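You operate a simulated robot arm through the tools that you are given. There is no shell and no other tool.

You are at the controls of a simulated robot arm. One attempt, no reset.

## Task
Give grease points A and B one pump each from the winter pot.
Fine: open the block's cover, put the pot back where it stood and shut the cover; the third point gets none. Set down upright: what you pick out.

The check looks at the end state, three seconds after you hand in, the way a careful person would. Anything else that was tipped, shoved, dropped, spilled or broken makes it a failure. A push-on lid holds only when it is set on centred and level and pressed home; a screw cap is set on level and turned clockwise until tight.

## Robot
A 7-joint arm with a two-finger parallel gripper, fixed in place. Base frame: the origin is at the foot of the arm, x ahead of it, y to its left, z up. Units: cm, rad, N and s.
Its first joint turns from -2.304 to 2.304 rad. Payload 3.91 kg.
The tool frame sits at the grasp point between the pads (the TCP): z along the fingers, y along the line on which they close. The tips reach 3 cm beyond it. The gripper opens to 11 cm. The fingers are 2 cm wide and 1 cm thick; the gripper's body (4.8 by 11.2 cm) begins 5.5 cm behind the TCP.
Orientation is that of the tool frame in the base frame, as a unit quaternion [x, y, z, w]. With the fingers straight down and closing along the base's y, the tool's x points along the base's -x, its y along +y and its z along -z.

## Interface
- The arm moves only by the tool servo_tool. Its argument "motion" is a list of rows, each a list of 7 numbers: the turn, a rotation vector about the tool's x, y, z in rad, then the shift along the tool's x, y, z in cm, then the closure, from 0 (fully open) to 1 (shut). In form: [[wx, wy, wz, tx, ty, tz, claw], ...]. A call has 1 to 20 rows; each row is the pose to reach, as a shift and turn from the pose commanded when the call began, along the tool's axes at that moment. Rows are played at 5 a second. More than 5 cm and 0.15 rad between two rows, or a gripper value outside its range, and nothing of the call is played. A pose out of reach is approached as far as the arm can. The call stops where the force on the tool passes 90 N (or 10 N more than at its start, if that is more) or the arm is blocked; 0.2 s more then pass. Each finger travels about 10.8 cm/s and halts on what it meets, pressing with about 24 N; the grip force reading is that of the motor and also rises with nothing between the fingers. The clock runs only during rows and for 0.2 s after the last one: add rows that repeat a pose to give the fingers time. The reply holds the time, the measured pose of the TCP, the force on the tool along the base axes, the opening and the grip force, in the units named above and with some noise, with the torque about the TCP (base axes, N m) and any sound that the robot's microphone picked up, and new pictures: "show" is both (left out), scene, wrist or none.
- Cameras (640 x 400 px; columns grow to the right, rows downward): "scene" is fixed at [40.1, 49.9, 127.12]; the picture's right is [-0.94, -0.34, 0.00], its down [-0.06, 0.18, -0.98] and it looks along [0.34, -0.92, -0.19] (base axes); focal length 243 px, centre (320, 200). "wrist" rides on the gripper at [7.2, 1.7, -10.3] in the tool frame; the picture's right is [-0.23, 0.97, 0.00], its down [-0.76, -0.18, -0.62] and it looks along [-0.61, -0.14, 0.78] (tool axes); focal length 222 px, centre (320, 200). There is no depth. A picture from a camera that has moved, and an enlarged one, comes with that camera's place and axes in the base frame and with its lens.
- zoom(camera, box): a new picture of the part [left, top, right, bottom] of that camera's present view, enlarged. It takes no simulated time.
- hand_in(): hands the job in; it is judged then, once.

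Nothing tells you positions but the pictures and the camera data. Unless the task says otherwise, let go and move clear before handing in.

The tools are called after ">>>" as a command line: name --pt "numbers of a row" for each row, then --argument value for the rest, lists and objects as JSON in quotes. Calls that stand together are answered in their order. servo_tool: Moves the arm, as the interface text tells. Its arguments: {"type":"object","properties":{"motion":{"type":"array","items":{"type":"array","items":{"type":"number"}}},"show":{"type":"string","enum":["both","scene","wrist","none"]}},"required":["motion"]} The other tools are called the same way: zoom (camera, box) takes an enlarged picture of a part of a camera's view; hand_in () hands the job in.

At the start:

```text
time_s: 0.0
position: [57.11, -31.5, 136.21]
tool_rot: [0.001, 1.0, 0.001, -0.001]
force: [-0.3, 0.0, 0.5]
wrist_torque: [0.01, 0.03, -0.01]
grip_width: 10.99
finger_force: 0.1
```

scene: 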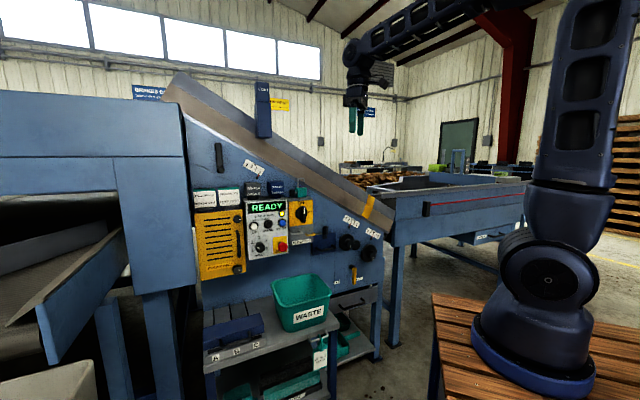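
wrist: 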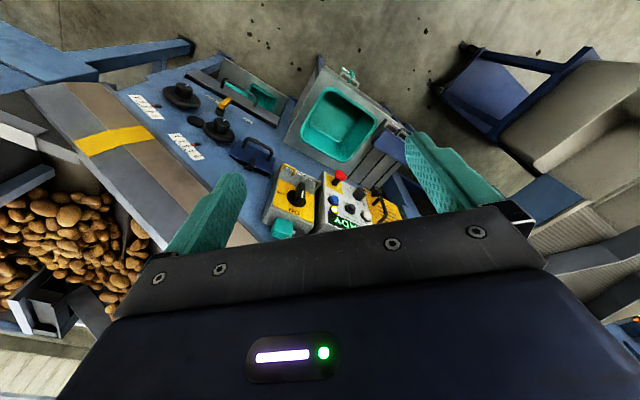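

I see a machine panel with a control box, a waste bin, and a shelf with a covered block marked A, B, C. I'll zoom in on the details before moving.

>>> zoom --camera "scene" --box '[180, 280, 400, 400]'

>>> zoom --camera "scene" --box '[180, 160, 400, 300]'

>>> zoom --camera "wrist" --box '[100, 40, 420, 240]'

>>> zoom --camera "scene" --box '[320, 120, 540, 260]'

```text
2.91 times, centred on (290, 340) of scene
camera zoom: at [40.1, 49.9, 127.12], right [-0.94, -0.34, 0.0], down [-0.06, 0.18, -0.98], along [0.34, -0.92, -0.19], focal length 707 px, centre (407, -207)
```

zoom: 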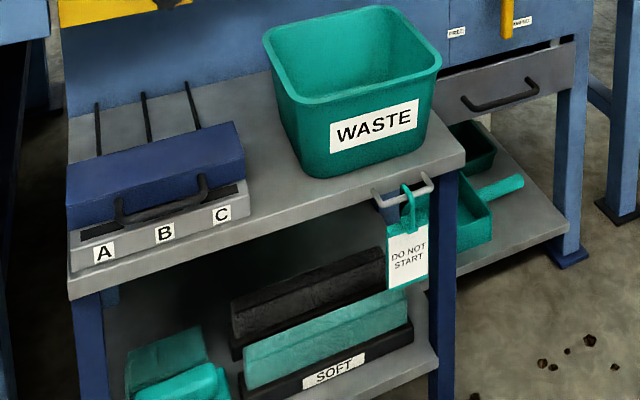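

```text
2.86 times, centred on (290, 230) of scene
camera zoom: at [40.1, 49.9, 127.12], right [-0.94, -0.34, 0.0], down [-0.06, 0.18, -0.98], along [0.34, -0.92, -0.19], focal length 694 px, centre (406, 114)
```

zoom: 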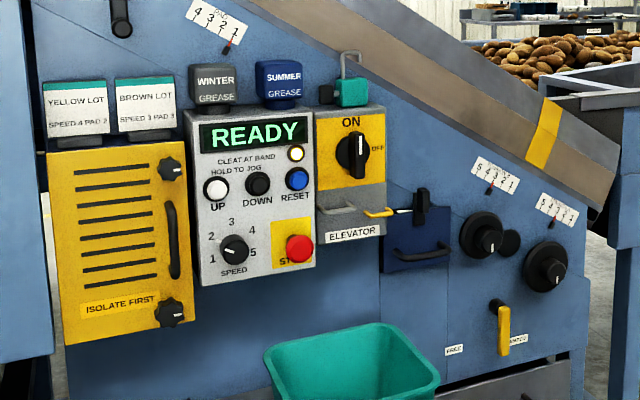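

```text
2.00 times, centred on (260, 140) of wrist
camera zoom: at [49.8, -29.78, 146.47], right [0.23, 0.97, 0.0], down [0.76, -0.18, 0.62], along [0.61, -0.14, -0.78], focal length 444 px, centre (440, 320)
```

zoom: 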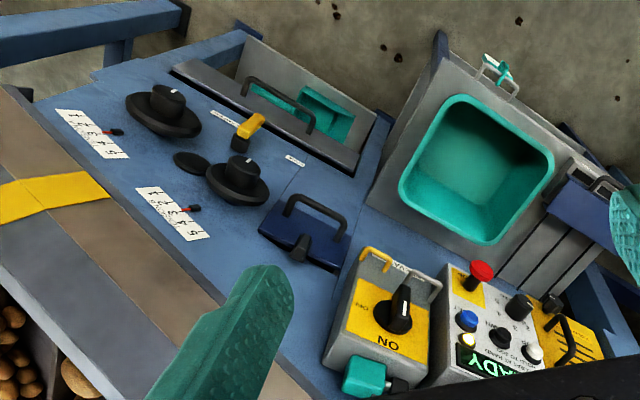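

```text
2.86 times, centred on (430, 190) of scene
camera zoom: at [40.1, 49.9, 127.12], right [-0.94, -0.34, 0.0], down [-0.06, 0.18, -0.98], along [0.34, -0.92, -0.19], focal length 694 px, centre (6, 229)
```

zoom: 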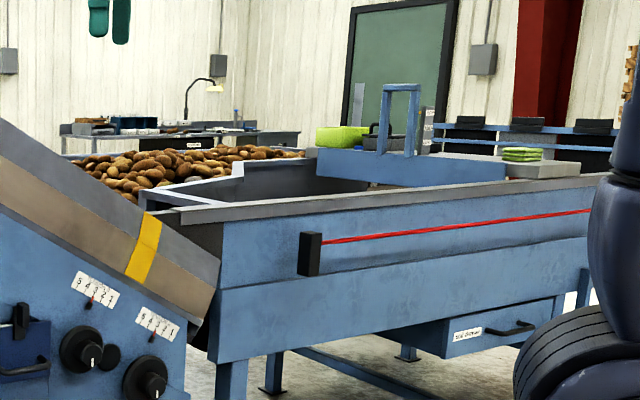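

I see the winter pot on a ledge above the control box at roughly (99, -32, 110), and the A/B/C block on the cart shelf. I'll look closer at both, and at the arm's base, to understand the layout.

>>> zoom --camera "scene" --box '[420, 160, 640, 400]'

>>> zoom --camera "scene" --box '[230, 170, 330, 235]'

>>> zoom --camera "scene" --box '[195, 300, 285, 370]'

>>> zoom --camera "wrist" --box '[300, 100, 460, 240]'

```text
1.67 times, centred on (530, 280) of scene
camera zoom: at [40.1, 49.9, 127.12], right [-0.94, -0.34, 0.0], down [-0.06, 0.18, -0.98], along [0.34, -0.92, -0.19], focal length 405 px, centre (-30, 67)
```

zoom: 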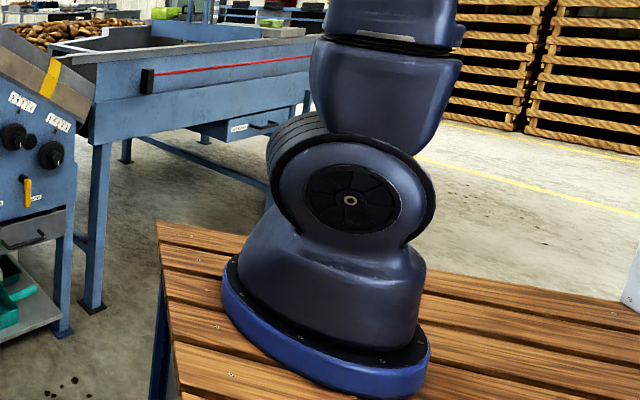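

```text
6.15 times, centred on (280, 202) of scene
camera zoom: at [40.1, 49.9, 127.12], right [-0.94, -0.34, 0.0], down [-0.06, 0.18, -0.98], along [0.34, -0.92, -0.19], focal length 1495 px, centre (566, 185)
```

zoom: 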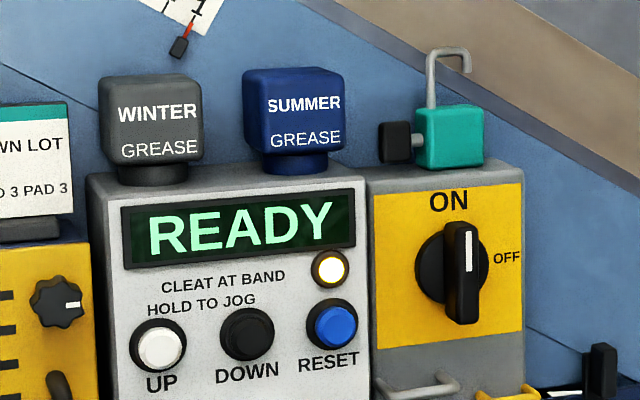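

```text
5.71 times, centred on (240, 335) of scene
camera zoom: at [40.1, 49.9, 127.12], right [-0.94, -0.34, 0.0], down [-0.06, 0.18, -0.98], along [0.34, -0.92, -0.19], focal length 1388 px, centre (777, -571)
```

zoom: 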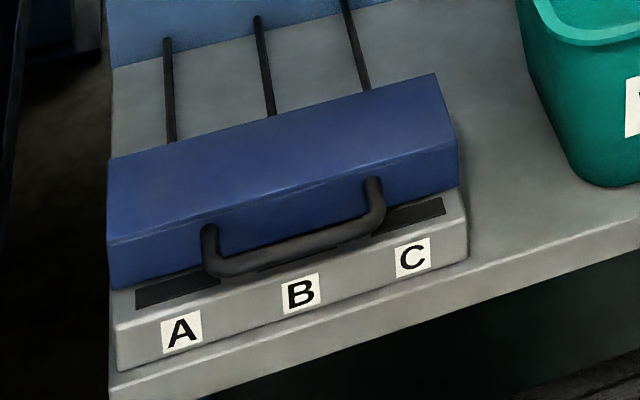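

```text
2.86 times, centred on (380, 170) of wrist
camera zoom: at [49.8, -29.78, 146.47], right [0.23, 0.97, 0.0], down [0.76, -0.18, 0.62], along [0.61, -0.14, -0.78], focal length 635 px, centre (149, 286)
```

zoom: 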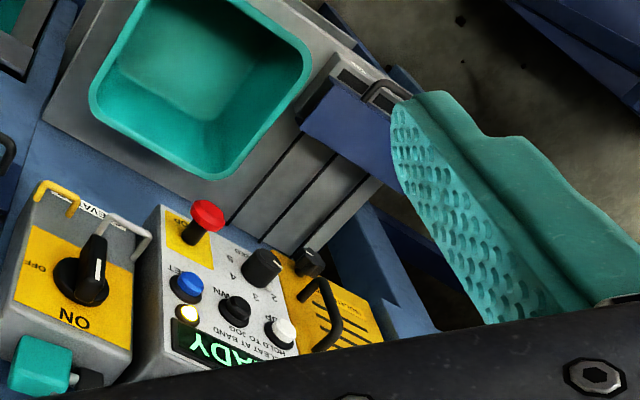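

The panel stands at about 45° in the base frame, facing (-0.7, 0.7). The labels sit near A (94,-1,63), B (90,-5,63) and C (85,-10,63), and the winter pot is near (99,-31,112). I'll swing the arm out in front of the block to look at it from above.

>>> servo_tool --pt "0 0 0.087 0 4.6 0 0" --pt "0 0 0.174 0 9.2 0 0" --pt "0 0 0.262 0 13.8 0 0" --pt "0 0 0.349 0 18.4 0 0" --pt "0 0 0.436 0 23 0 0" --pt "0 0 0.523 0 27.6 0 0" --pt "0 0 0.611 0 32.2 0 0" --pt "0 0 0.698 0 36.8 0 0" --pt "0 0 0.785 0 41.4 0 0" --pt "0 0 0.785 -2 41.4 4 0" --pt "0 0 0.785 -4 41.4 8 0" --pt "0 0 0.785 -6 41.4 12 0" --pt "0 0 0.785 -8 41.4 16 0" --pt "0 0 0.785 -10 41.4 20 0" --pt "0 0 0.785 -12 41.4 24 0" --pt "0 0 0.785 -14 41.4 28 0" --pt "0 0 0.785 -16 41.4 32 0" --pt "0 0 0.785 -16 41.4 36 0" --pt "0 0 0.785 -16 41.4 36 0"

```text
time_s: 4.0
position: [73.06, 9.96, 100.17]
tool_rot: [0.384, 0.924, 0.0, 0.0]
force: [0.3, -1.0, 0.0]
wrist_torque: [0.01, -0.01, -0.02]
grip_width: 11.01
finger_force: 0.1
camera wrist: at [69.16, 16.3, 110.45], right [0.85, 0.53, 0.0], down [0.41, -0.66, 0.62], along [0.33, -0.53, -0.78], focal length 222 px, centre (320, 200)
```

scene: 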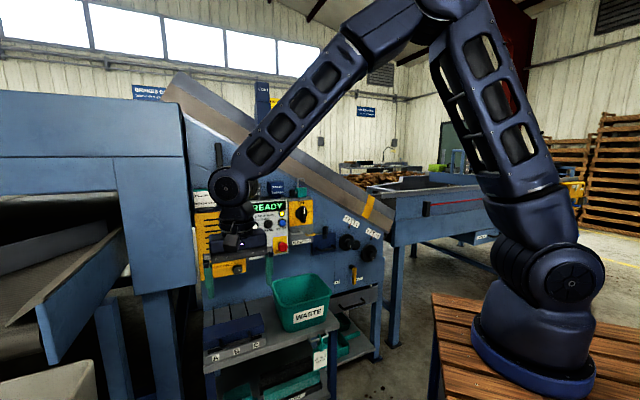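
wrist: 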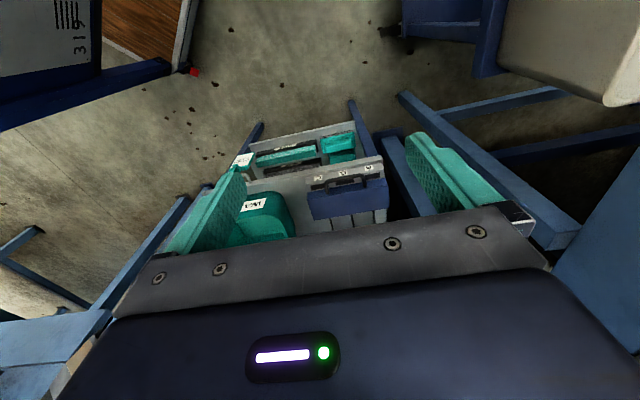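

I'm now above and in front of the cart, and the block shows in the wrist view, which is upside down. I'll zoom in on it.

>>> zoom --camera "wrist" --box '[280, 130, 420, 220]'

>>> zoom --camera "scene" --box '[180, 170, 340, 270]'

```text
4.44 times, centred on (350, 175) of wrist
camera zoom: at [69.16, 16.3, 110.45], right [0.85, 0.53, 0.0], down [0.41, -0.66, 0.62], along [0.33, -0.53, -0.78], focal length 987 px, centre (187, 311)
```

zoom: 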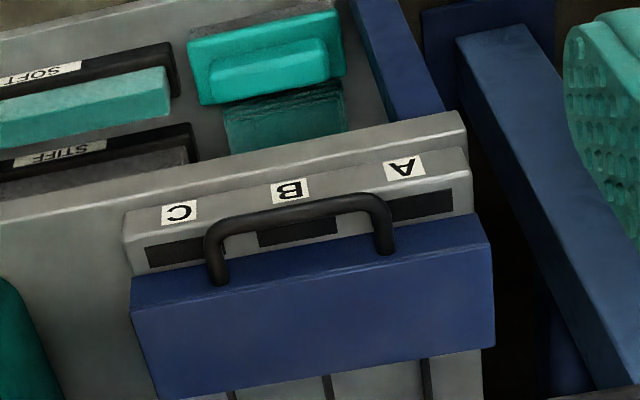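

```text
4.00 times, centred on (260, 220) of scene
camera zoom: at [40.1, 49.9, 127.12], right [-0.94, -0.34, 0.0], down [-0.06, 0.18, -0.98], along [0.34, -0.92, -0.19], focal length 972 px, centre (560, 120)
```

zoom: 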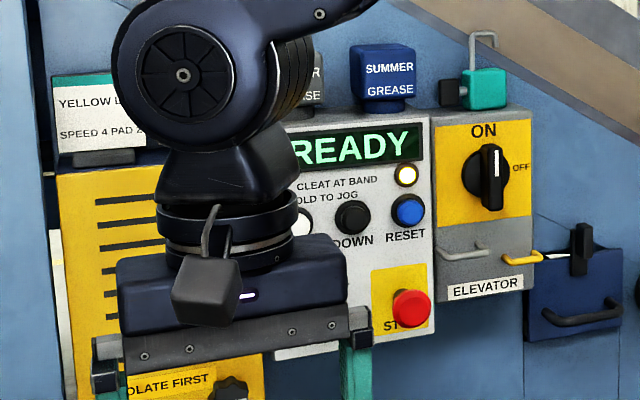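

The block has a blue cover with a front handle and dark windows beside A, B and C. I'll go closer with the tool tilted up a little to see how the cover is hinged.

>>> servo_tool --pt "0 -0.05 0 -1.13 0.85 3.84 0" --pt "0 -0.1 0 -2.26 1.7 7.68 0" --pt "0 -0.15 0 -3.4 2.54 11.5 0" --pt "0 -0.2 0 -4.53 3.4 15.4 0" --pt "0 -0.25 0 -5.66 4.24 19.2 0" --pt "0 -0.25 0 -5.66 4.24 19.2 0"

```text
time_s: 5.4
position: [80.05, 9.04, 80.96]
tool_rot: [0.379, 0.917, -0.049, 0.116]
force: [0.4, 0.8, 0.4]
wrist_torque: [0.01, 0.01, -0.02]
grip_width: 11.01
finger_force: 0.0
camera wrist: at [74.57, 16.95, 89.15], right [0.84, 0.53, 0.06], down [0.29, -0.54, 0.79], along [0.45, -0.65, -0.61], focal length 222 px, centre (320, 200)
```

scene: 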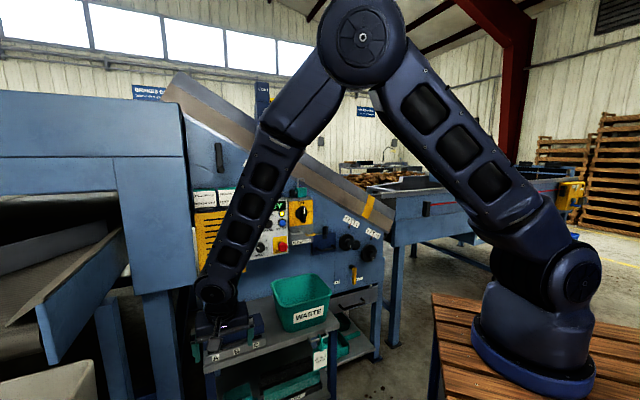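
wrist: 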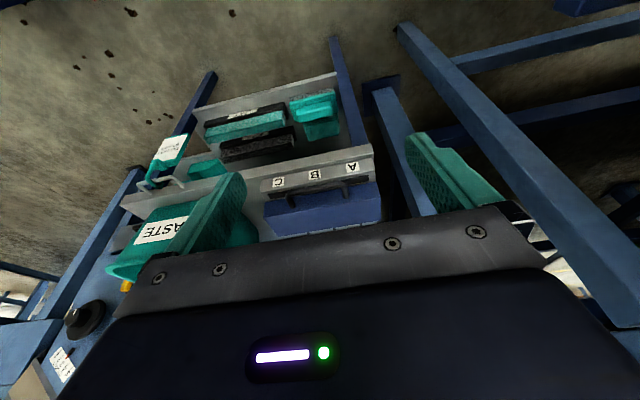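

>>> zoom --camera "wrist" --box '[240, 130, 400, 240]'

```text
3.64 times, centred on (320, 185) of wrist
camera zoom: at [74.57, 16.95, 89.15], right [0.84, 0.53, 0.06], down [0.29, -0.54, 0.79], along [0.45, -0.65, -0.61], focal length 808 px, centre (320, 254)
```

zoom: 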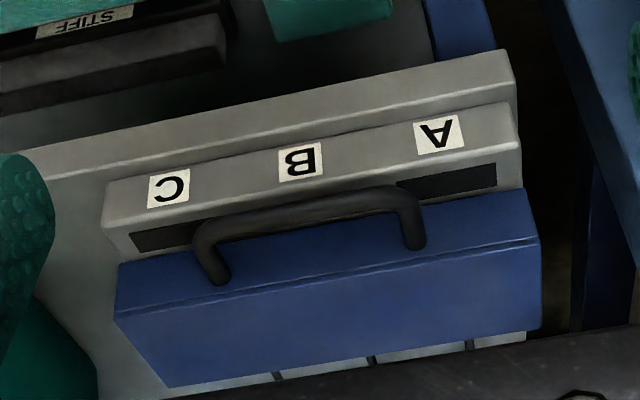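

The cover is a box at h=69–76 along the panel's inward direction, 19 cm wide. A D-handle sticks out in front of it at about (89, -5, 66.5), and I expect the hinge at the rear. I'll turn the gripper so its fingers straddle the handle bar and hover above it for a closer look.

>>> servo_tool --pt "0 0.1 0 -0.9 0 -3.9 0" --pt "0 0.2 0 -1.98 0 -7.75 0" --pt "0 0.25 0 -1.98 0 -7.75 0" --pt "0 0.25 0 -1.98 0 -7.75 0" --show "none"

>>> servo_tool --pt "0 0 -0.143 -1.5 -0.3 0.2 0" --pt "0 0 -0.286 -3 -0.6 0.4 0" --pt "0 0 -0.429 -4.5 -0.9 0.6 0" --pt "0 0 -0.572 -6 -1.2 0.8 0" --pt "0 0 -0.715 -7.5 -1.5 1 0" --pt "0 0 -0.858 -9 -1.8 1.2 0" --pt "0 0 -1.0 -10.5 -2.1 1.4 0" --pt "0 0 -1.143 -12 -2.4 1.6 0" --pt "0 0 -1.286 -13.5 -2.7 1.8 0" --pt "0 0 -1.429 -15 -3 2 0" --pt "0 0 -1.571 -15.8 -3.4 2 0" --pt "0 0 -1.571 -15.8 -3.4 2 0"

```text
time_s: 6.4
position: [79.99, 8.92, 88.98]
tool_rot: [0.383, 0.924, 0.0, 0.001]
force: [-0.3, -0.4, -0.2]
wrist_torque: [0.01, 0.05, -0.01]
grip_width: 11.0
finger_force: 0.1
```

```text
time_s: 9.0
position: [88.87, -4.62, 87.08]
tool_rot: [-0.384, 0.923, 0.0, 0.0]
force: [-0.7, 0.0, 0.1]
wrist_torque: [-0.02, 0.0, 0.02]
grip_width: 10.98
finger_force: 0.1
camera wrist: at [82.61, -8.56, 97.3], right [-0.53, 0.85, 0.0], down [0.66, 0.41, 0.62], along [0.53, 0.33, -0.78], focal length 222 px, centre (320, 200)
```

scene: 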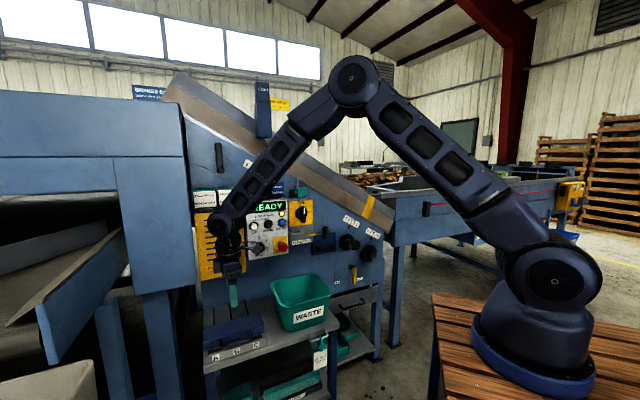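
wrist: 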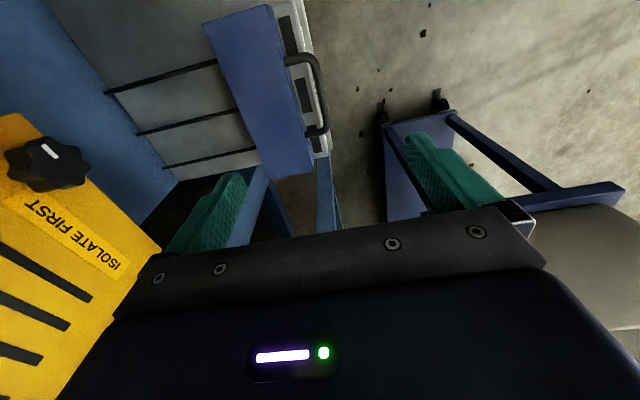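

I can see the block from above with the handle at the upper right. I'll zoom in on the handle and the cover edges.

>>> zoom --camera "wrist" --box '[180, 0, 360, 190]'

>>> zoom --camera "scene" --box '[190, 290, 290, 370]'

```text
2.11 times, centred on (270, 95) of wrist
camera zoom: at [82.61, -8.56, 97.3], right [-0.53, 0.85, 0.0], down [0.66, 0.41, 0.62], along [0.53, 0.33, -0.78], focal length 468 px, centre (425, 421)
```

zoom: 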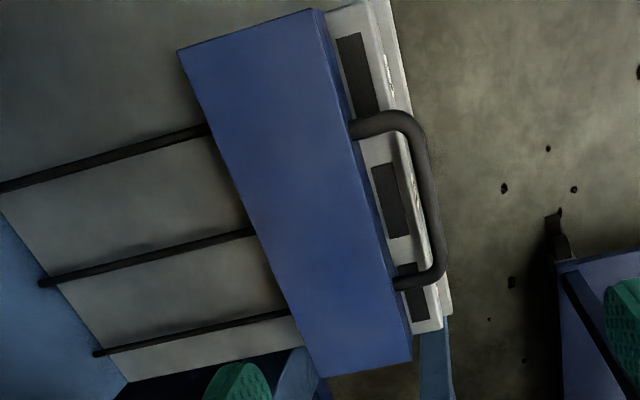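

```text
5.00 times, centred on (240, 330) of scene
camera zoom: at [40.1, 49.9, 127.12], right [-0.94, -0.34, 0.0], down [-0.06, 0.18, -0.98], along [0.34, -0.92, -0.19], focal length 1215 px, centre (720, -450)
```

zoom: 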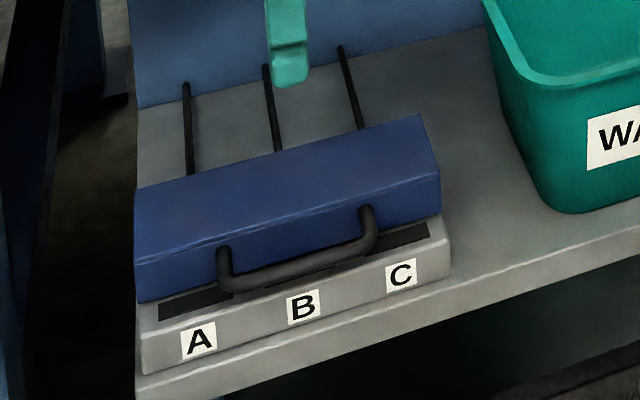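

The handle bar runs along the block from u=55 to 64, at h≈66.0 and z≈66.5, about 3 cm in front of the cover face. I'll pitch the tool 30° forward, narrow the fingers to about 2.4 cm and stop short of the bar to check the alignment.

>>> servo_tool --pt "0.11 0 0 0 1 2.4 0.2" --pt "0.22 0 0 0 2 4.8 0.4" --pt "0.33 0 0 -0.1 3 7.2 0.6" --pt "0.44 0 0 -0.1 4 9.6 0.782" --pt "0.5236 0 0 -0.13 5 12.1 0.782" --pt "0.5236 0 0 -0.13 5 12.1 0.782" --pt "0.5236 0 0 -0.13 5 12.1 0.782"

```text
time_s: 10.6
position: [85.32, -0.88, 75.02]
tool_rot: [-0.369, 0.892, -0.239, 0.1]
force: [-0.3, -0.4, -0.5]
wrist_torque: [-0.02, 0.02, 0.0]
grip_width: 2.39
finger_force: 0.1
camera wrist: at [75.57, -1.46, 83.05], right [-0.44, 0.76, -0.49], down [0.43, 0.65, 0.63], along [0.79, 0.07, -0.61], focal length 222 px, centre (320, 200)
```

scene: 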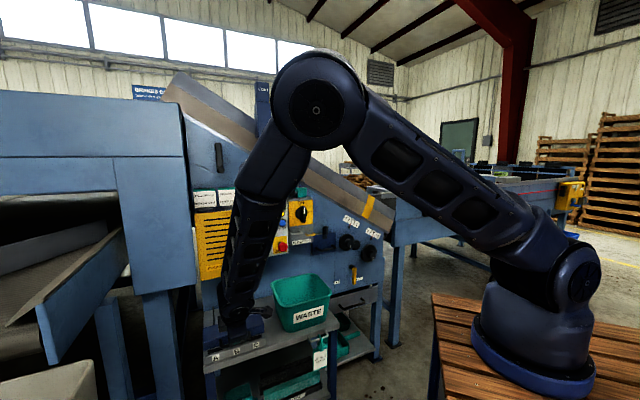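
wrist: 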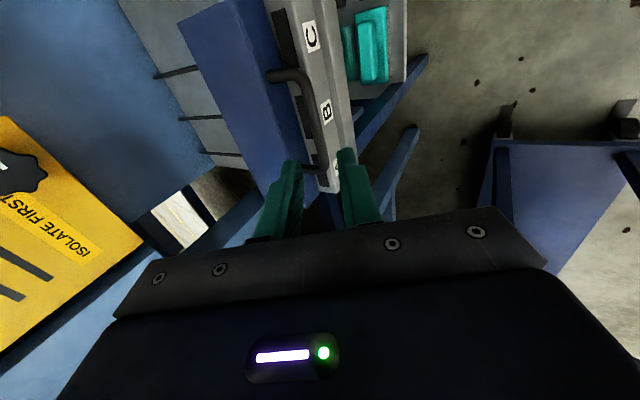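

>>> zoom --camera "wrist" --box '[220, 40, 420, 240]'

>>> zoom --camera "scene" --box '[190, 290, 290, 370]'

```text
2.00 times, centred on (320, 140) of wrist
camera zoom: at [75.57, -1.46, 83.05], right [-0.44, 0.76, -0.49], down [0.43, 0.65, 0.63], along [0.79, 0.07, -0.61], focal length 444 px, centre (320, 320)
```

zoom: 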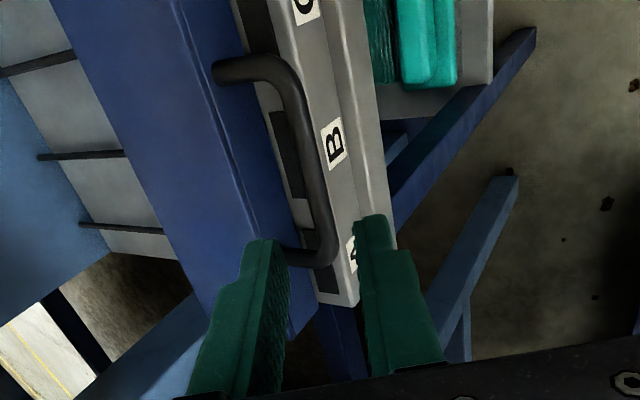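

```text
5.00 times, centred on (240, 330) of scene
camera zoom: at [40.1, 49.9, 127.12], right [-0.94, -0.34, 0.0], down [-0.06, 0.18, -0.98], along [0.34, -0.92, -0.19], focal length 1215 px, centre (720, -450)
```

zoom: 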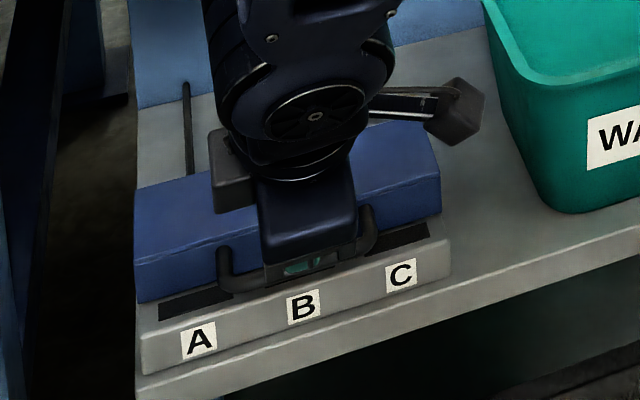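

The bar works out at h≈66.0, z≈66.7, almost on the tool axis. I'll advance 7.9 cm and see how the fingers straddle it.

>>> servo_tool --pt "0 0 0 0 -0.1 2 0.782" --pt "0 0 0 0 -0.2 4 0.782" --pt "0 0 0 0 -0.2 6 0.782" --pt "0 0 0 0 -0.2 7.9 0.782" --pt "0 0 0 0 -0.2 7.9 0.782" --show "wrist"

>>> zoom --camera "wrist" --box '[220, 40, 420, 240]'

```text
time_s: 11.8
position: [88.29, -3.97, 68.1]
tool_rot: [-0.37, 0.892, -0.239, 0.099]
force: [-0.1, -0.2, -0.7]
wrist_torque: [0.0, 0.02, 0.0]
grip_width: 2.4
finger_force: 0.0
camera wrist: at [78.51, -4.39, 76.19], right [-0.44, 0.76, -0.49], down [0.43, 0.65, 0.63], along [0.79, 0.07, -0.61], focal length 222 px, centre (320, 200)
```

wrist: 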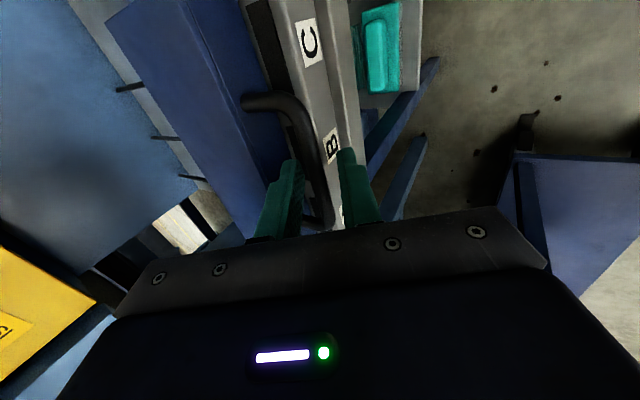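

```text
2.00 times, centred on (320, 140) of wrist
camera zoom: at [78.51, -4.39, 76.19], right [-0.44, 0.76, -0.49], down [0.43, 0.65, 0.63], along [0.79, 0.07, -0.61], focal length 444 px, centre (320, 320)
```

zoom: 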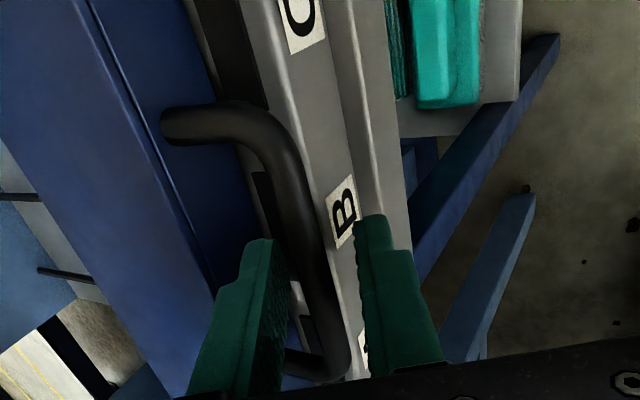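

The bar lies between the fingers with no contact force. I'll close on it now.

>>> servo_tool --pt "0 0 0 0 0 0 0.85" --pt "0 0 0 0 0 0 1" --pt "0 0 0 0 0 0 1" --pt "0 0 0 0 0 0 1" --show "none"

```text
time_s: 12.8
position: [88.35, -4.13, 68.22]
tool_rot: [-0.369, 0.892, -0.24, 0.1]
force: [25.3, -16.8, 4.6]
wrist_torque: [0.06, -0.53, -0.39]
grip_width: 0.95
finger_force: 45.0
```

I've gripped the bar; it measures 0.95 cm with a slight sideways load. I'll relieve that and lift a little to see how the cover moves.

>>> servo_tool --pt "0 0 0 0 -0.15 -0.05 1" --pt "0 0 0 0 -0.3 -0.2 1" --pt "0 0 0 0 -0.42 -0.33 1" --pt "0 0 0 0 -0.42 -0.33 1" --show "none"

```text
time_s: 13.8
position: [88.44, -4.2, 68.55]
tool_rot: [-0.37, 0.892, -0.238, 0.099]
force: [20.4, -14.0, -5.7]
wrist_torque: [0.04, -0.27, -0.57]
grip_width: 0.95
finger_force: 45.0
```

>>> servo_tool --pt "0 0 0 0 -0.3 -0.1 1" --pt "0 0 0 0 -0.5 -0.3 1" --pt "0 0 0 0 -0.66 -0.54 1" --pt "0 0 0 0 -0.66 -0.54 1" --show "scene"

>>> zoom --camera "scene" --box '[190, 290, 290, 370]'

```text
time_s: 14.8
position: [88.53, -4.3, 69.39]
tool_rot: [-0.37, 0.892, -0.239, 0.098]
force: [-13.7, 4.9, 1.4]
wrist_torque: [0.0, 0.3, -0.81]
grip_width: 0.94
finger_force: 45.1
```

scene: 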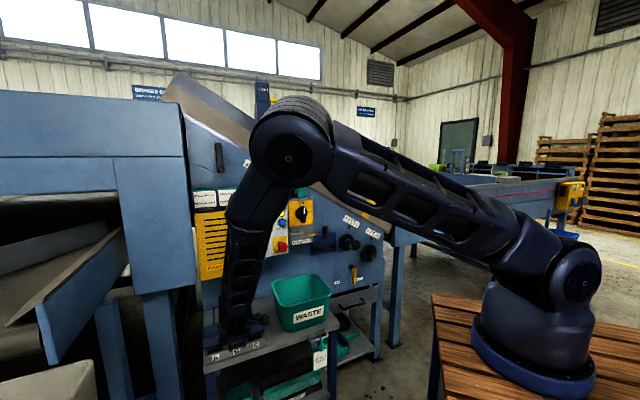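

```text
5.00 times, centred on (240, 330) of scene
camera zoom: at [40.1, 49.9, 127.12], right [-0.94, -0.34, 0.0], down [-0.06, 0.18, -0.98], along [0.34, -0.92, -0.19], focal length 1215 px, centre (720, -450)
```

zoom: 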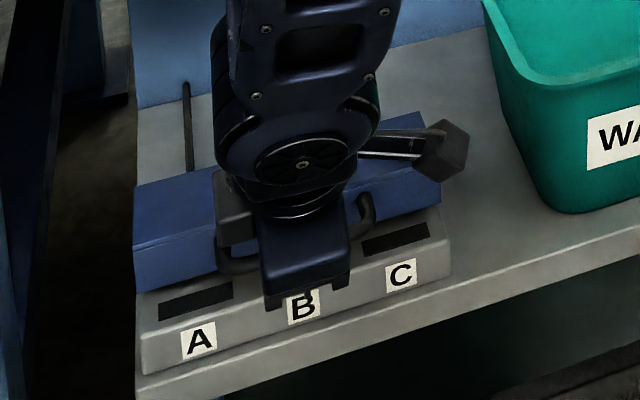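

The cover lifts at the front and pivots at its lower rear edge, so it is hinged there. I'll follow the arc in small steps and watch the force.

>>> servo_tool --pt "0 0 0 0 -0.3 -0.3 1" --pt "0 0 0 0 -0.575 -0.615 1" --pt "0 0 0 0 -0.93 -0.89 1" --pt "0 0 0 0 -1.293 -1.159 1" --pt "0 0 0 0 -1.67 -1.4 1" --pt "0 0 0 0 -2.048 -1.647 1" --pt "0 0 0 0 -2.048 -1.647 1" --show "none"

```text
time_s: 16.4
position: [89.26, -5.05, 71.9]
tool_rot: [-0.369, 0.893, -0.238, 0.099]
force: [1.2, -2.0, -1.3]
wrist_torque: [0.35, -0.38, -0.19]
grip_width: 0.96
finger_force: 44.8
```

>>> servo_tool --pt "0 0 0 0 -0.796 -0.418 1" --pt "0 0 0 0 -1.627 -0.758 1" --pt "0 0 0 0 -2.485 -1.025 1" --pt "0 0 0 0 -3.362 -1.223 1" --pt "0 0 0 0 -4.252 -1.344 1" --pt "0 0 0 0 -5.15 -1.38 1" --pt "0 0 0 0 -6.048 -1.335 1" --pt "0 0 0 0 -6.941 -1.223 1" --pt "0 0 0 0 -6.941 -1.223 1"

>>> zoom --camera "scene" --box '[190, 290, 290, 370]'

```text
time_s: 18.4
position: [93.14, -8.78, 76.33]
tool_rot: [-0.37, 0.892, -0.239, 0.099]
force: [1.2, 1.5, -0.4]
wrist_torque: [-0.09, 0.0, -0.07]
grip_width: 0.96
finger_force: 45.0
camera wrist: at [83.35, -9.23, 84.46], right [-0.44, 0.76, -0.49], down [0.43, 0.65, 0.63], along [0.79, 0.07, -0.61], focal length 222 px, centre (320, 200)
```

scene: 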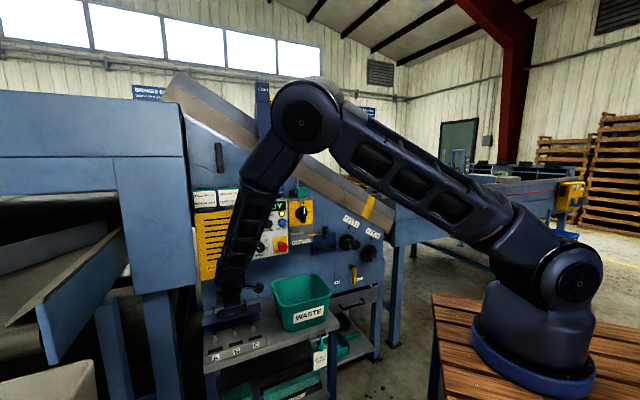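
wrist: 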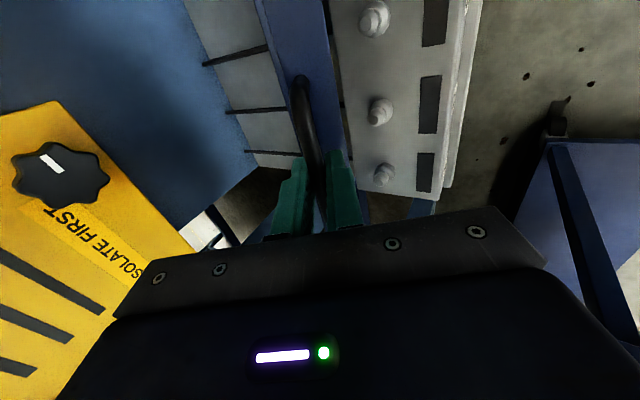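

```text
5.00 times, centred on (240, 330) of scene
camera zoom: at [40.1, 49.9, 127.12], right [-0.94, -0.34, 0.0], down [-0.06, 0.18, -0.98], along [0.34, -0.92, -0.19], focal length 1215 px, centre (720, -450)
```

zoom: 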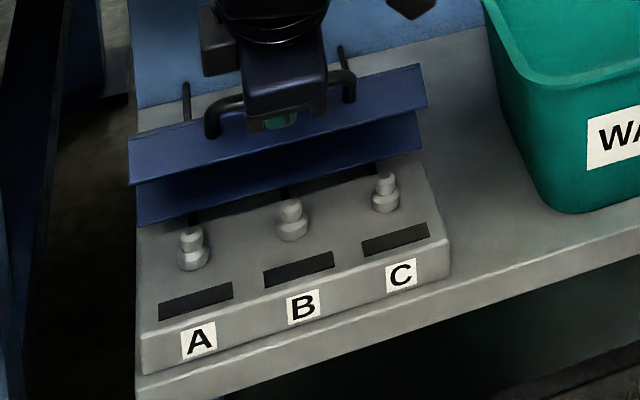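

The open block shows three grease nipples A, B and C. I'll carry the cover past vertical, watching for its stop.

>>> servo_tool --pt "0 0 0 0 -0.871 0.191 1" --pt "0 0 0 0 -1.728 0.467 1" --pt "0 0 0 0 -2.559 0.808 1" --pt "0 0 0 0 -3.358 1.223 1" --pt "0 0 0 0 -4.118 1.708 1" --pt "0 0 0 0 -4.828 2.257 1" --pt "0 0 0 0 -4.828 2.257 1"

>>> zoom --camera "scene" --box '[190, 290, 290, 370]'

```text
time_s: 20.0
position: [96.89, -12.6, 76.76]
tool_rot: [-0.37, 0.892, -0.24, 0.099]
force: [-0.7, -1.7, -0.2]
wrist_torque: [0.07, -0.16, 0.47]
grip_width: 0.95
finger_force: 44.8
camera wrist: at [87.11, -12.99, 84.94], right [-0.44, 0.76, -0.49], down [0.43, 0.65, 0.63], along [0.79, 0.07, -0.61], focal length 222 px, centre (320, 200)
```

scene: 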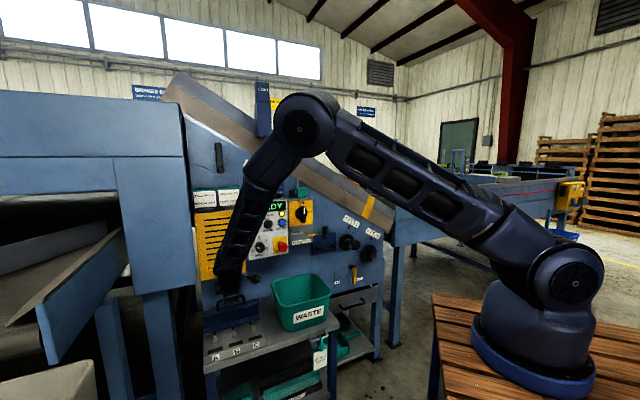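
wrist: 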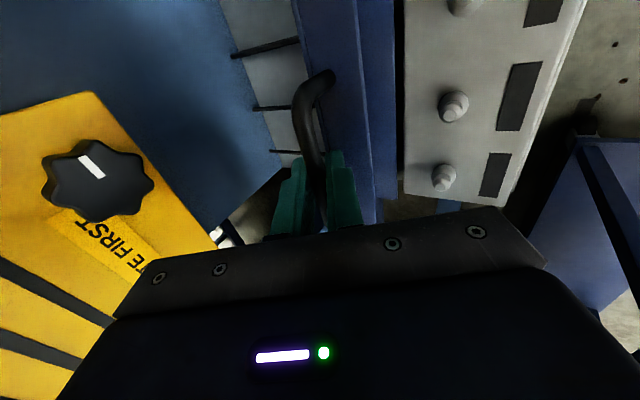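

```text
5.00 times, centred on (240, 330) of scene
camera zoom: at [40.1, 49.9, 127.12], right [-0.94, -0.34, 0.0], down [-0.06, 0.18, -0.98], along [0.34, -0.92, -0.19], focal length 1215 px, centre (720, -450)
```

zoom: 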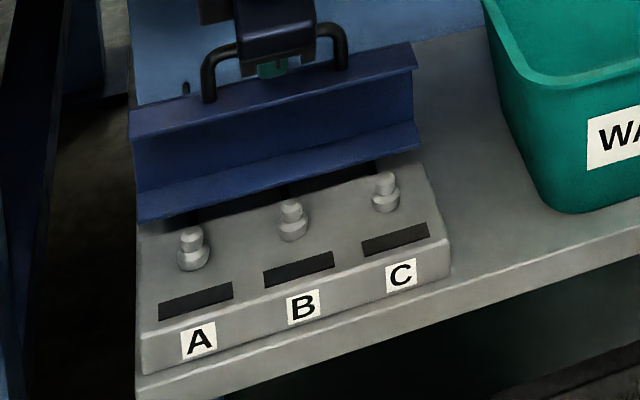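

The cover is about at vertical and moves freely. I'll carry it a bit further to find its rear stop.

>>> servo_tool --pt "0 0 0 0 -0.33 0.3 1" --pt "0 0 0 0 -0.667 0.605 1" --pt "0 0 0 0 -0.96 0.93 1" --pt "0 0 0 0 -1.268 1.263 1" --pt "0 0 0 0 -1.268 1.263 1" --show "none"

```text
time_s: 21.2
position: [98.11, -13.77, 76.4]
tool_rot: [-0.369, 0.893, -0.239, 0.098]
force: [3.1, -2.6, 9.1]
wrist_torque: [-0.14, -0.04, 0.43]
grip_width: 0.96
finger_force: 45.1
```

>>> servo_tool --pt "0 0 0 0 -0.27 0.36 1" --pt "0 0 0 0 -0.544 0.718 1" --pt "0 0 0 0 -0.544 0.718 1" --show "scene"

>>> zoom --camera "scene" --box '[190, 270, 290, 350]'

```text
time_s: 22.0
position: [98.54, -14.34, 76.09]
tool_rot: [-0.369, 0.892, -0.239, 0.101]
force: [7.1, -4.4, 19.7]
wrist_torque: [-0.35, 0.2, 0.32]
grip_width: 0.95
finger_force: 45.1
```

scene: 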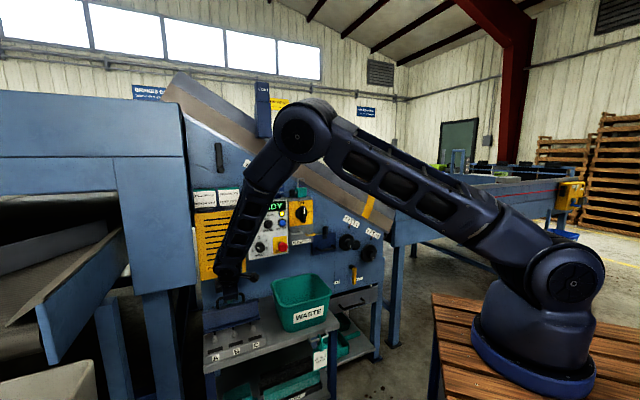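

```text
5.00 times, centred on (240, 310) of scene
camera zoom: at [40.1, 49.9, 127.12], right [-0.94, -0.34, 0.0], down [-0.06, 0.18, -0.98], along [0.34, -0.92, -0.19], focal length 1215 px, centre (720, -350)
```

zoom: 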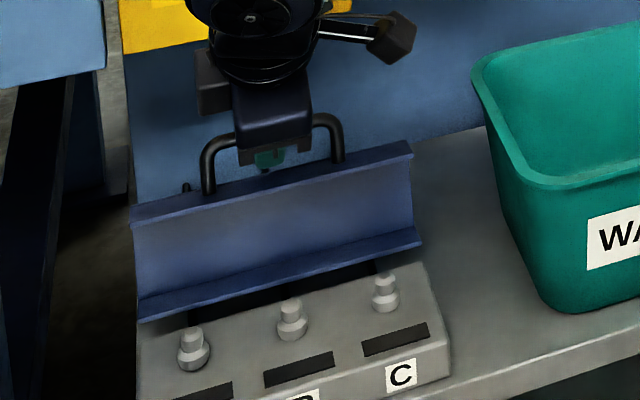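

>>> servo_tool --pt "0 0 0 0 -0.3 0.33 1" --pt "0 0 0 0 -0.586 0.685 1" --pt "0 0 0 0 -0.586 0.685 1" --show "none"

```text
time_s: 22.8
position: [99.33, -14.9, 75.73]
tool_rot: [-0.369, 0.893, -0.239, 0.099]
force: [6.4, -1.9, 10.1]
wrist_torque: [-0.14, 0.06, 0.57]
grip_width: 0.96
finger_force: 45.2
```

>>> servo_tool --pt "0 0 0 0 -0.2 0.4 1" --pt "0 0 0 0 -0.4 0.8 1" --pt "0 0 0 0 -0.4 0.8 1" --show "none"

```text
time_s: 23.6
position: [99.74, -15.54, 75.3]
tool_rot: [-0.37, 0.892, -0.239, 0.099]
force: [9.6, -4.0, 14.8]
wrist_torque: [-0.41, 0.19, 0.6]
grip_width: 0.97
finger_force: 44.8
```

>>> servo_tool --pt "0 0 0 0 -0.21 0.4 1" --pt "0 0 0 0 -0.423 0.787 1" --pt "0 0 0 0 -0.423 0.787 1" --show "scene"

>>> zoom --camera "scene" --box '[190, 270, 290, 350]'

```text
time_s: 24.4
position: [100.09, -15.84, 74.6]
tool_rot: [-0.371, 0.892, -0.238, 0.099]
force: [-23.1, 24.5, 12.7]
wrist_torque: [0.18, -0.09, 0.64]
grip_width: 0.96
finger_force: 45.3
```

scene: 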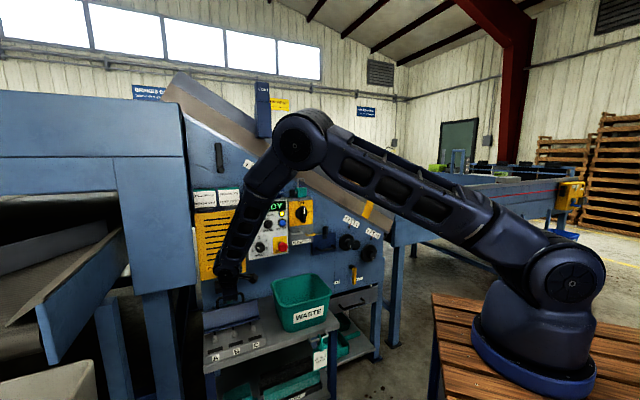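

```text
5.00 times, centred on (240, 310) of scene
camera zoom: at [40.1, 49.9, 127.12], right [-0.94, -0.34, 0.0], down [-0.06, 0.18, -0.98], along [0.34, -0.92, -0.19], focal length 1215 px, centre (720, -350)
```

zoom: 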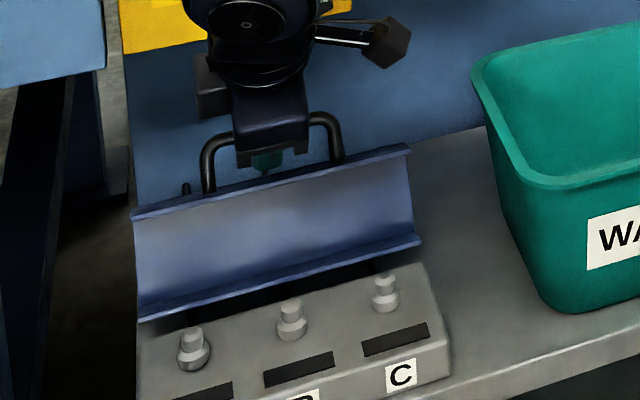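

The resisting force shows the cover has reached its stop at about 120° open. I'll release it gently and back off along the tool axis.

>>> servo_tool --pt "0 0 0 0 0.1 -0.1 1" --pt "0 0 0 0 0.1 -0.1 0.9" --pt "0 0 0 0 0.1 -0.1 0.78" --pt "0 0 0 0 0.1 -0.1 0.78" --pt "0 0 0 0 0.1 -1.1 0.78" --pt "0 0 0 0 0.1 -3 0.78" --pt "0 0 0 0 0.1 -6 0.78" --pt "0 0 0 0 0.1 -9 0.78" --pt "0 0 0 0 0.1 -12 0.78" --pt "0 0 0 0 0.1 -12 0.78"

>>> zoom --camera "scene" --box '[190, 270, 290, 350]'

>>> zoom --camera "wrist" --box '[200, 0, 480, 180]'

```text
time_s: 26.6
position: [96.03, -11.63, 85.11]
tool_rot: [-0.369, 0.892, -0.239, 0.099]
force: [0.5, -0.8, -0.2]
wrist_torque: [-0.03, -0.04, 0.01]
grip_width: 2.41
finger_force: 0.0
camera wrist: at [86.27, -12.04, 93.29], right [-0.44, 0.76, -0.49], down [0.43, 0.65, 0.63], along [0.79, 0.07, -0.61], focal length 222 px, centre (320, 200)
```

scene: 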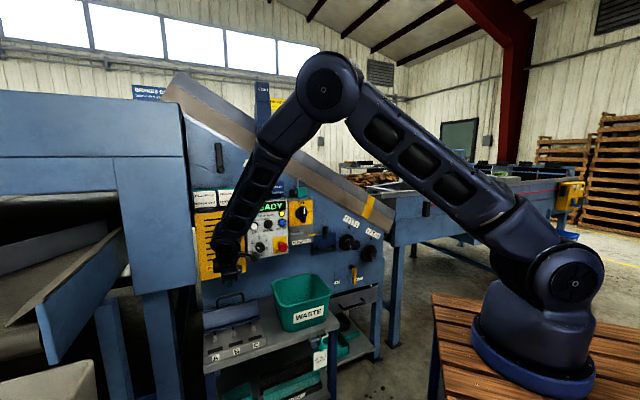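
wrist: 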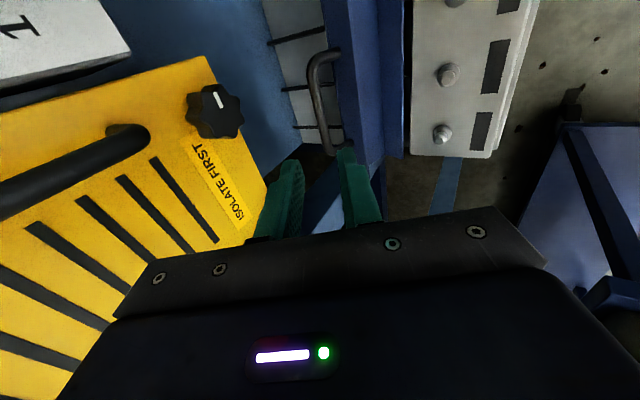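

```text
5.00 times, centred on (240, 310) of scene
camera zoom: at [40.1, 49.9, 127.12], right [-0.94, -0.34, 0.0], down [-0.06, 0.18, -0.98], along [0.34, -0.92, -0.19], focal length 1215 px, centre (720, -350)
```

zoom: 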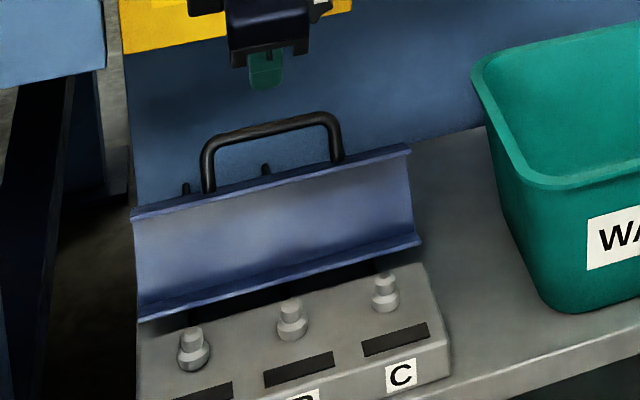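

```text
2.22 times, centred on (340, 90) of wrist
camera zoom: at [86.27, -12.04, 93.29], right [-0.44, 0.76, -0.49], down [0.43, 0.65, 0.63], along [0.79, 0.07, -0.61], focal length 494 px, centre (276, 444)
```

zoom: 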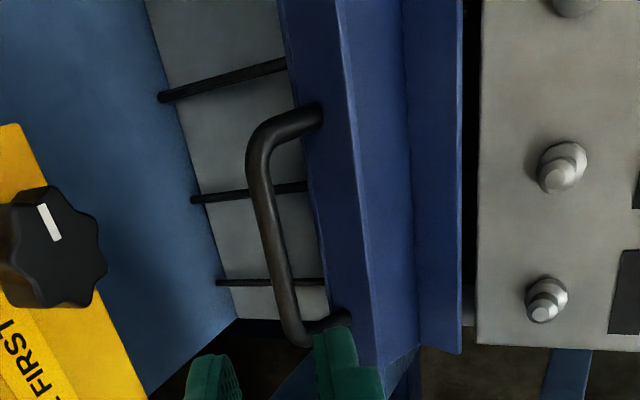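

The cover stays open on its own. The nipples are at h≈72.1, with u≈66.3 for A, 60.0 for B and 53.7 for C. Next I'll back away, turn the gripper 90° and look closely at the winter pot.

>>> servo_tool --pt "-0.131 0 0 0 1.35 -3.67 0.6" --pt "-0.262 0 0 0 2.7 -7.33 0.4" --pt "-0.393 0 0 0 4.04 -11 0.2" --pt "-0.5236 0 0 0 5.39 -14.66 0" --pt "-0.5236 0 0 0 5.39 -14.66 0" --show "none"

>>> servo_tool --pt "0 0 0.143 0.6 0.2 -1.5 0" --pt "0 0 0.286 1.2 0.4 -3 0" --pt "0 0 0.429 1.8 0.6 -4.5 0" --pt "0 0 0.572 2.4 0.8 -6 0" --pt "0 0 0.715 3 1 -7.5 0" --pt "0 0 0.858 3.6 1.2 -9 0" --pt "0 0 1.0 4.2 1.4 -10.5 0" --pt "0 0 1.143 4.8 1.6 -12 0" --pt "0 0 1.286 5.4 1.8 -13.5 0" --pt "0 0 1.429 6 2 -15 0" --pt "0 0 1.571 6.7 2.1 -16.9 0" --pt "0 0 1.571 6.7 2.1 -16.9 0" --show "scene"

```text
time_s: 27.8
position: [87.5, -3.28, 95.14]
tool_rot: [-0.383, 0.924, 0.001, 0.0]
force: [-0.1, -0.5, -0.2]
wrist_torque: [-0.02, 0.03, 0.02]
grip_width: 11.0
finger_force: 0.1
```

```text
time_s: 30.4
position: [81.34, -6.58, 111.94]
tool_rot: [0.383, 0.924, 0.0, 0.0]
force: [-0.3, 0.2, 0.8]
wrist_torque: [0.01, 0.03, 0.0]
grip_width: 10.99
finger_force: 0.0
```

scene: 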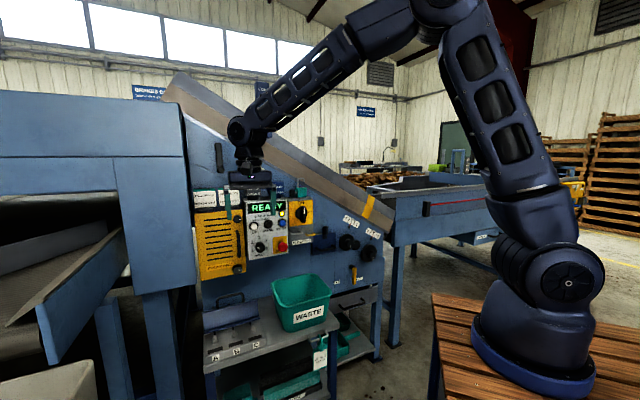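

>>> servo_tool --pt "0 -0.131 0 -2 -0.5 -2.3 0" --pt "0 -0.262 0 -4 -1 -4.6 0" --pt "0 -0.393 0 -6 -1.4 -6.8 0" --pt "0 -0.5236 0 -7.8 -1.9 -9 0" --pt "0 -0.5236 0 -7.8 -1.9 -9 0"

>>> zoom --camera "wrist" --box '[220, 60, 420, 220]'

```text
time_s: 31.6
position: [85.44, -13.34, 120.96]
tool_rot: [0.37, 0.892, -0.1, 0.24]
force: [-0.4, -0.8, 0.4]
wrist_torque: [0.03, 0.02, -0.01]
grip_width: 10.99
finger_force: 0.0
camera wrist: at [78.57, -4.1, 126.36], right [0.83, 0.55, 0.11], down [0.12, -0.37, 0.92], along [0.55, -0.75, -0.37], focal length 222 px, centre (320, 200)
```

scene: 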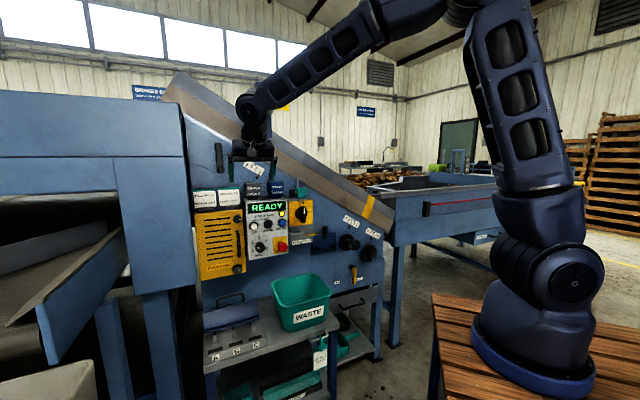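
wrist: 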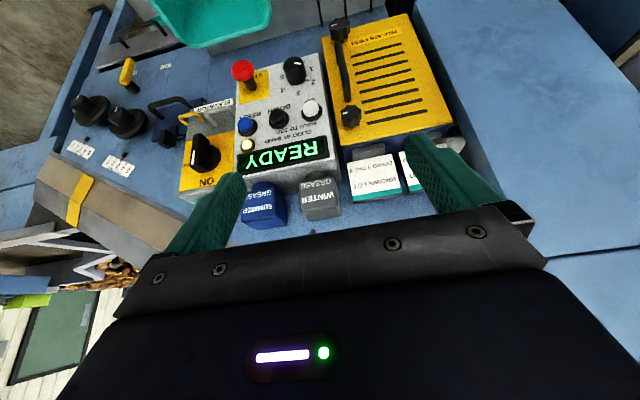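

```text
2.50 times, centred on (320, 140) of wrist
camera zoom: at [78.57, -4.1, 126.36], right [0.83, 0.55, 0.11], down [0.12, -0.37, 0.92], along [0.55, -0.75, -0.37], focal length 555 px, centre (320, 350)
```

zoom: 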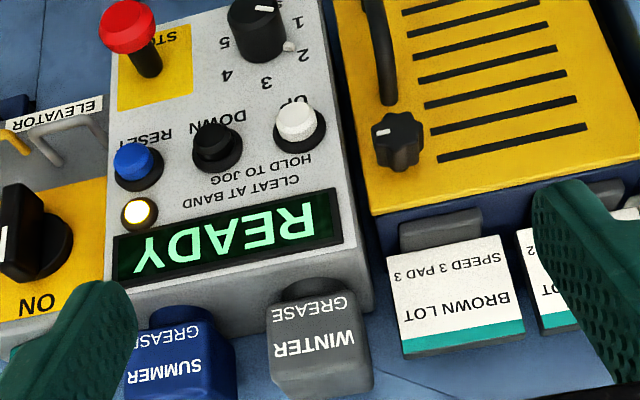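

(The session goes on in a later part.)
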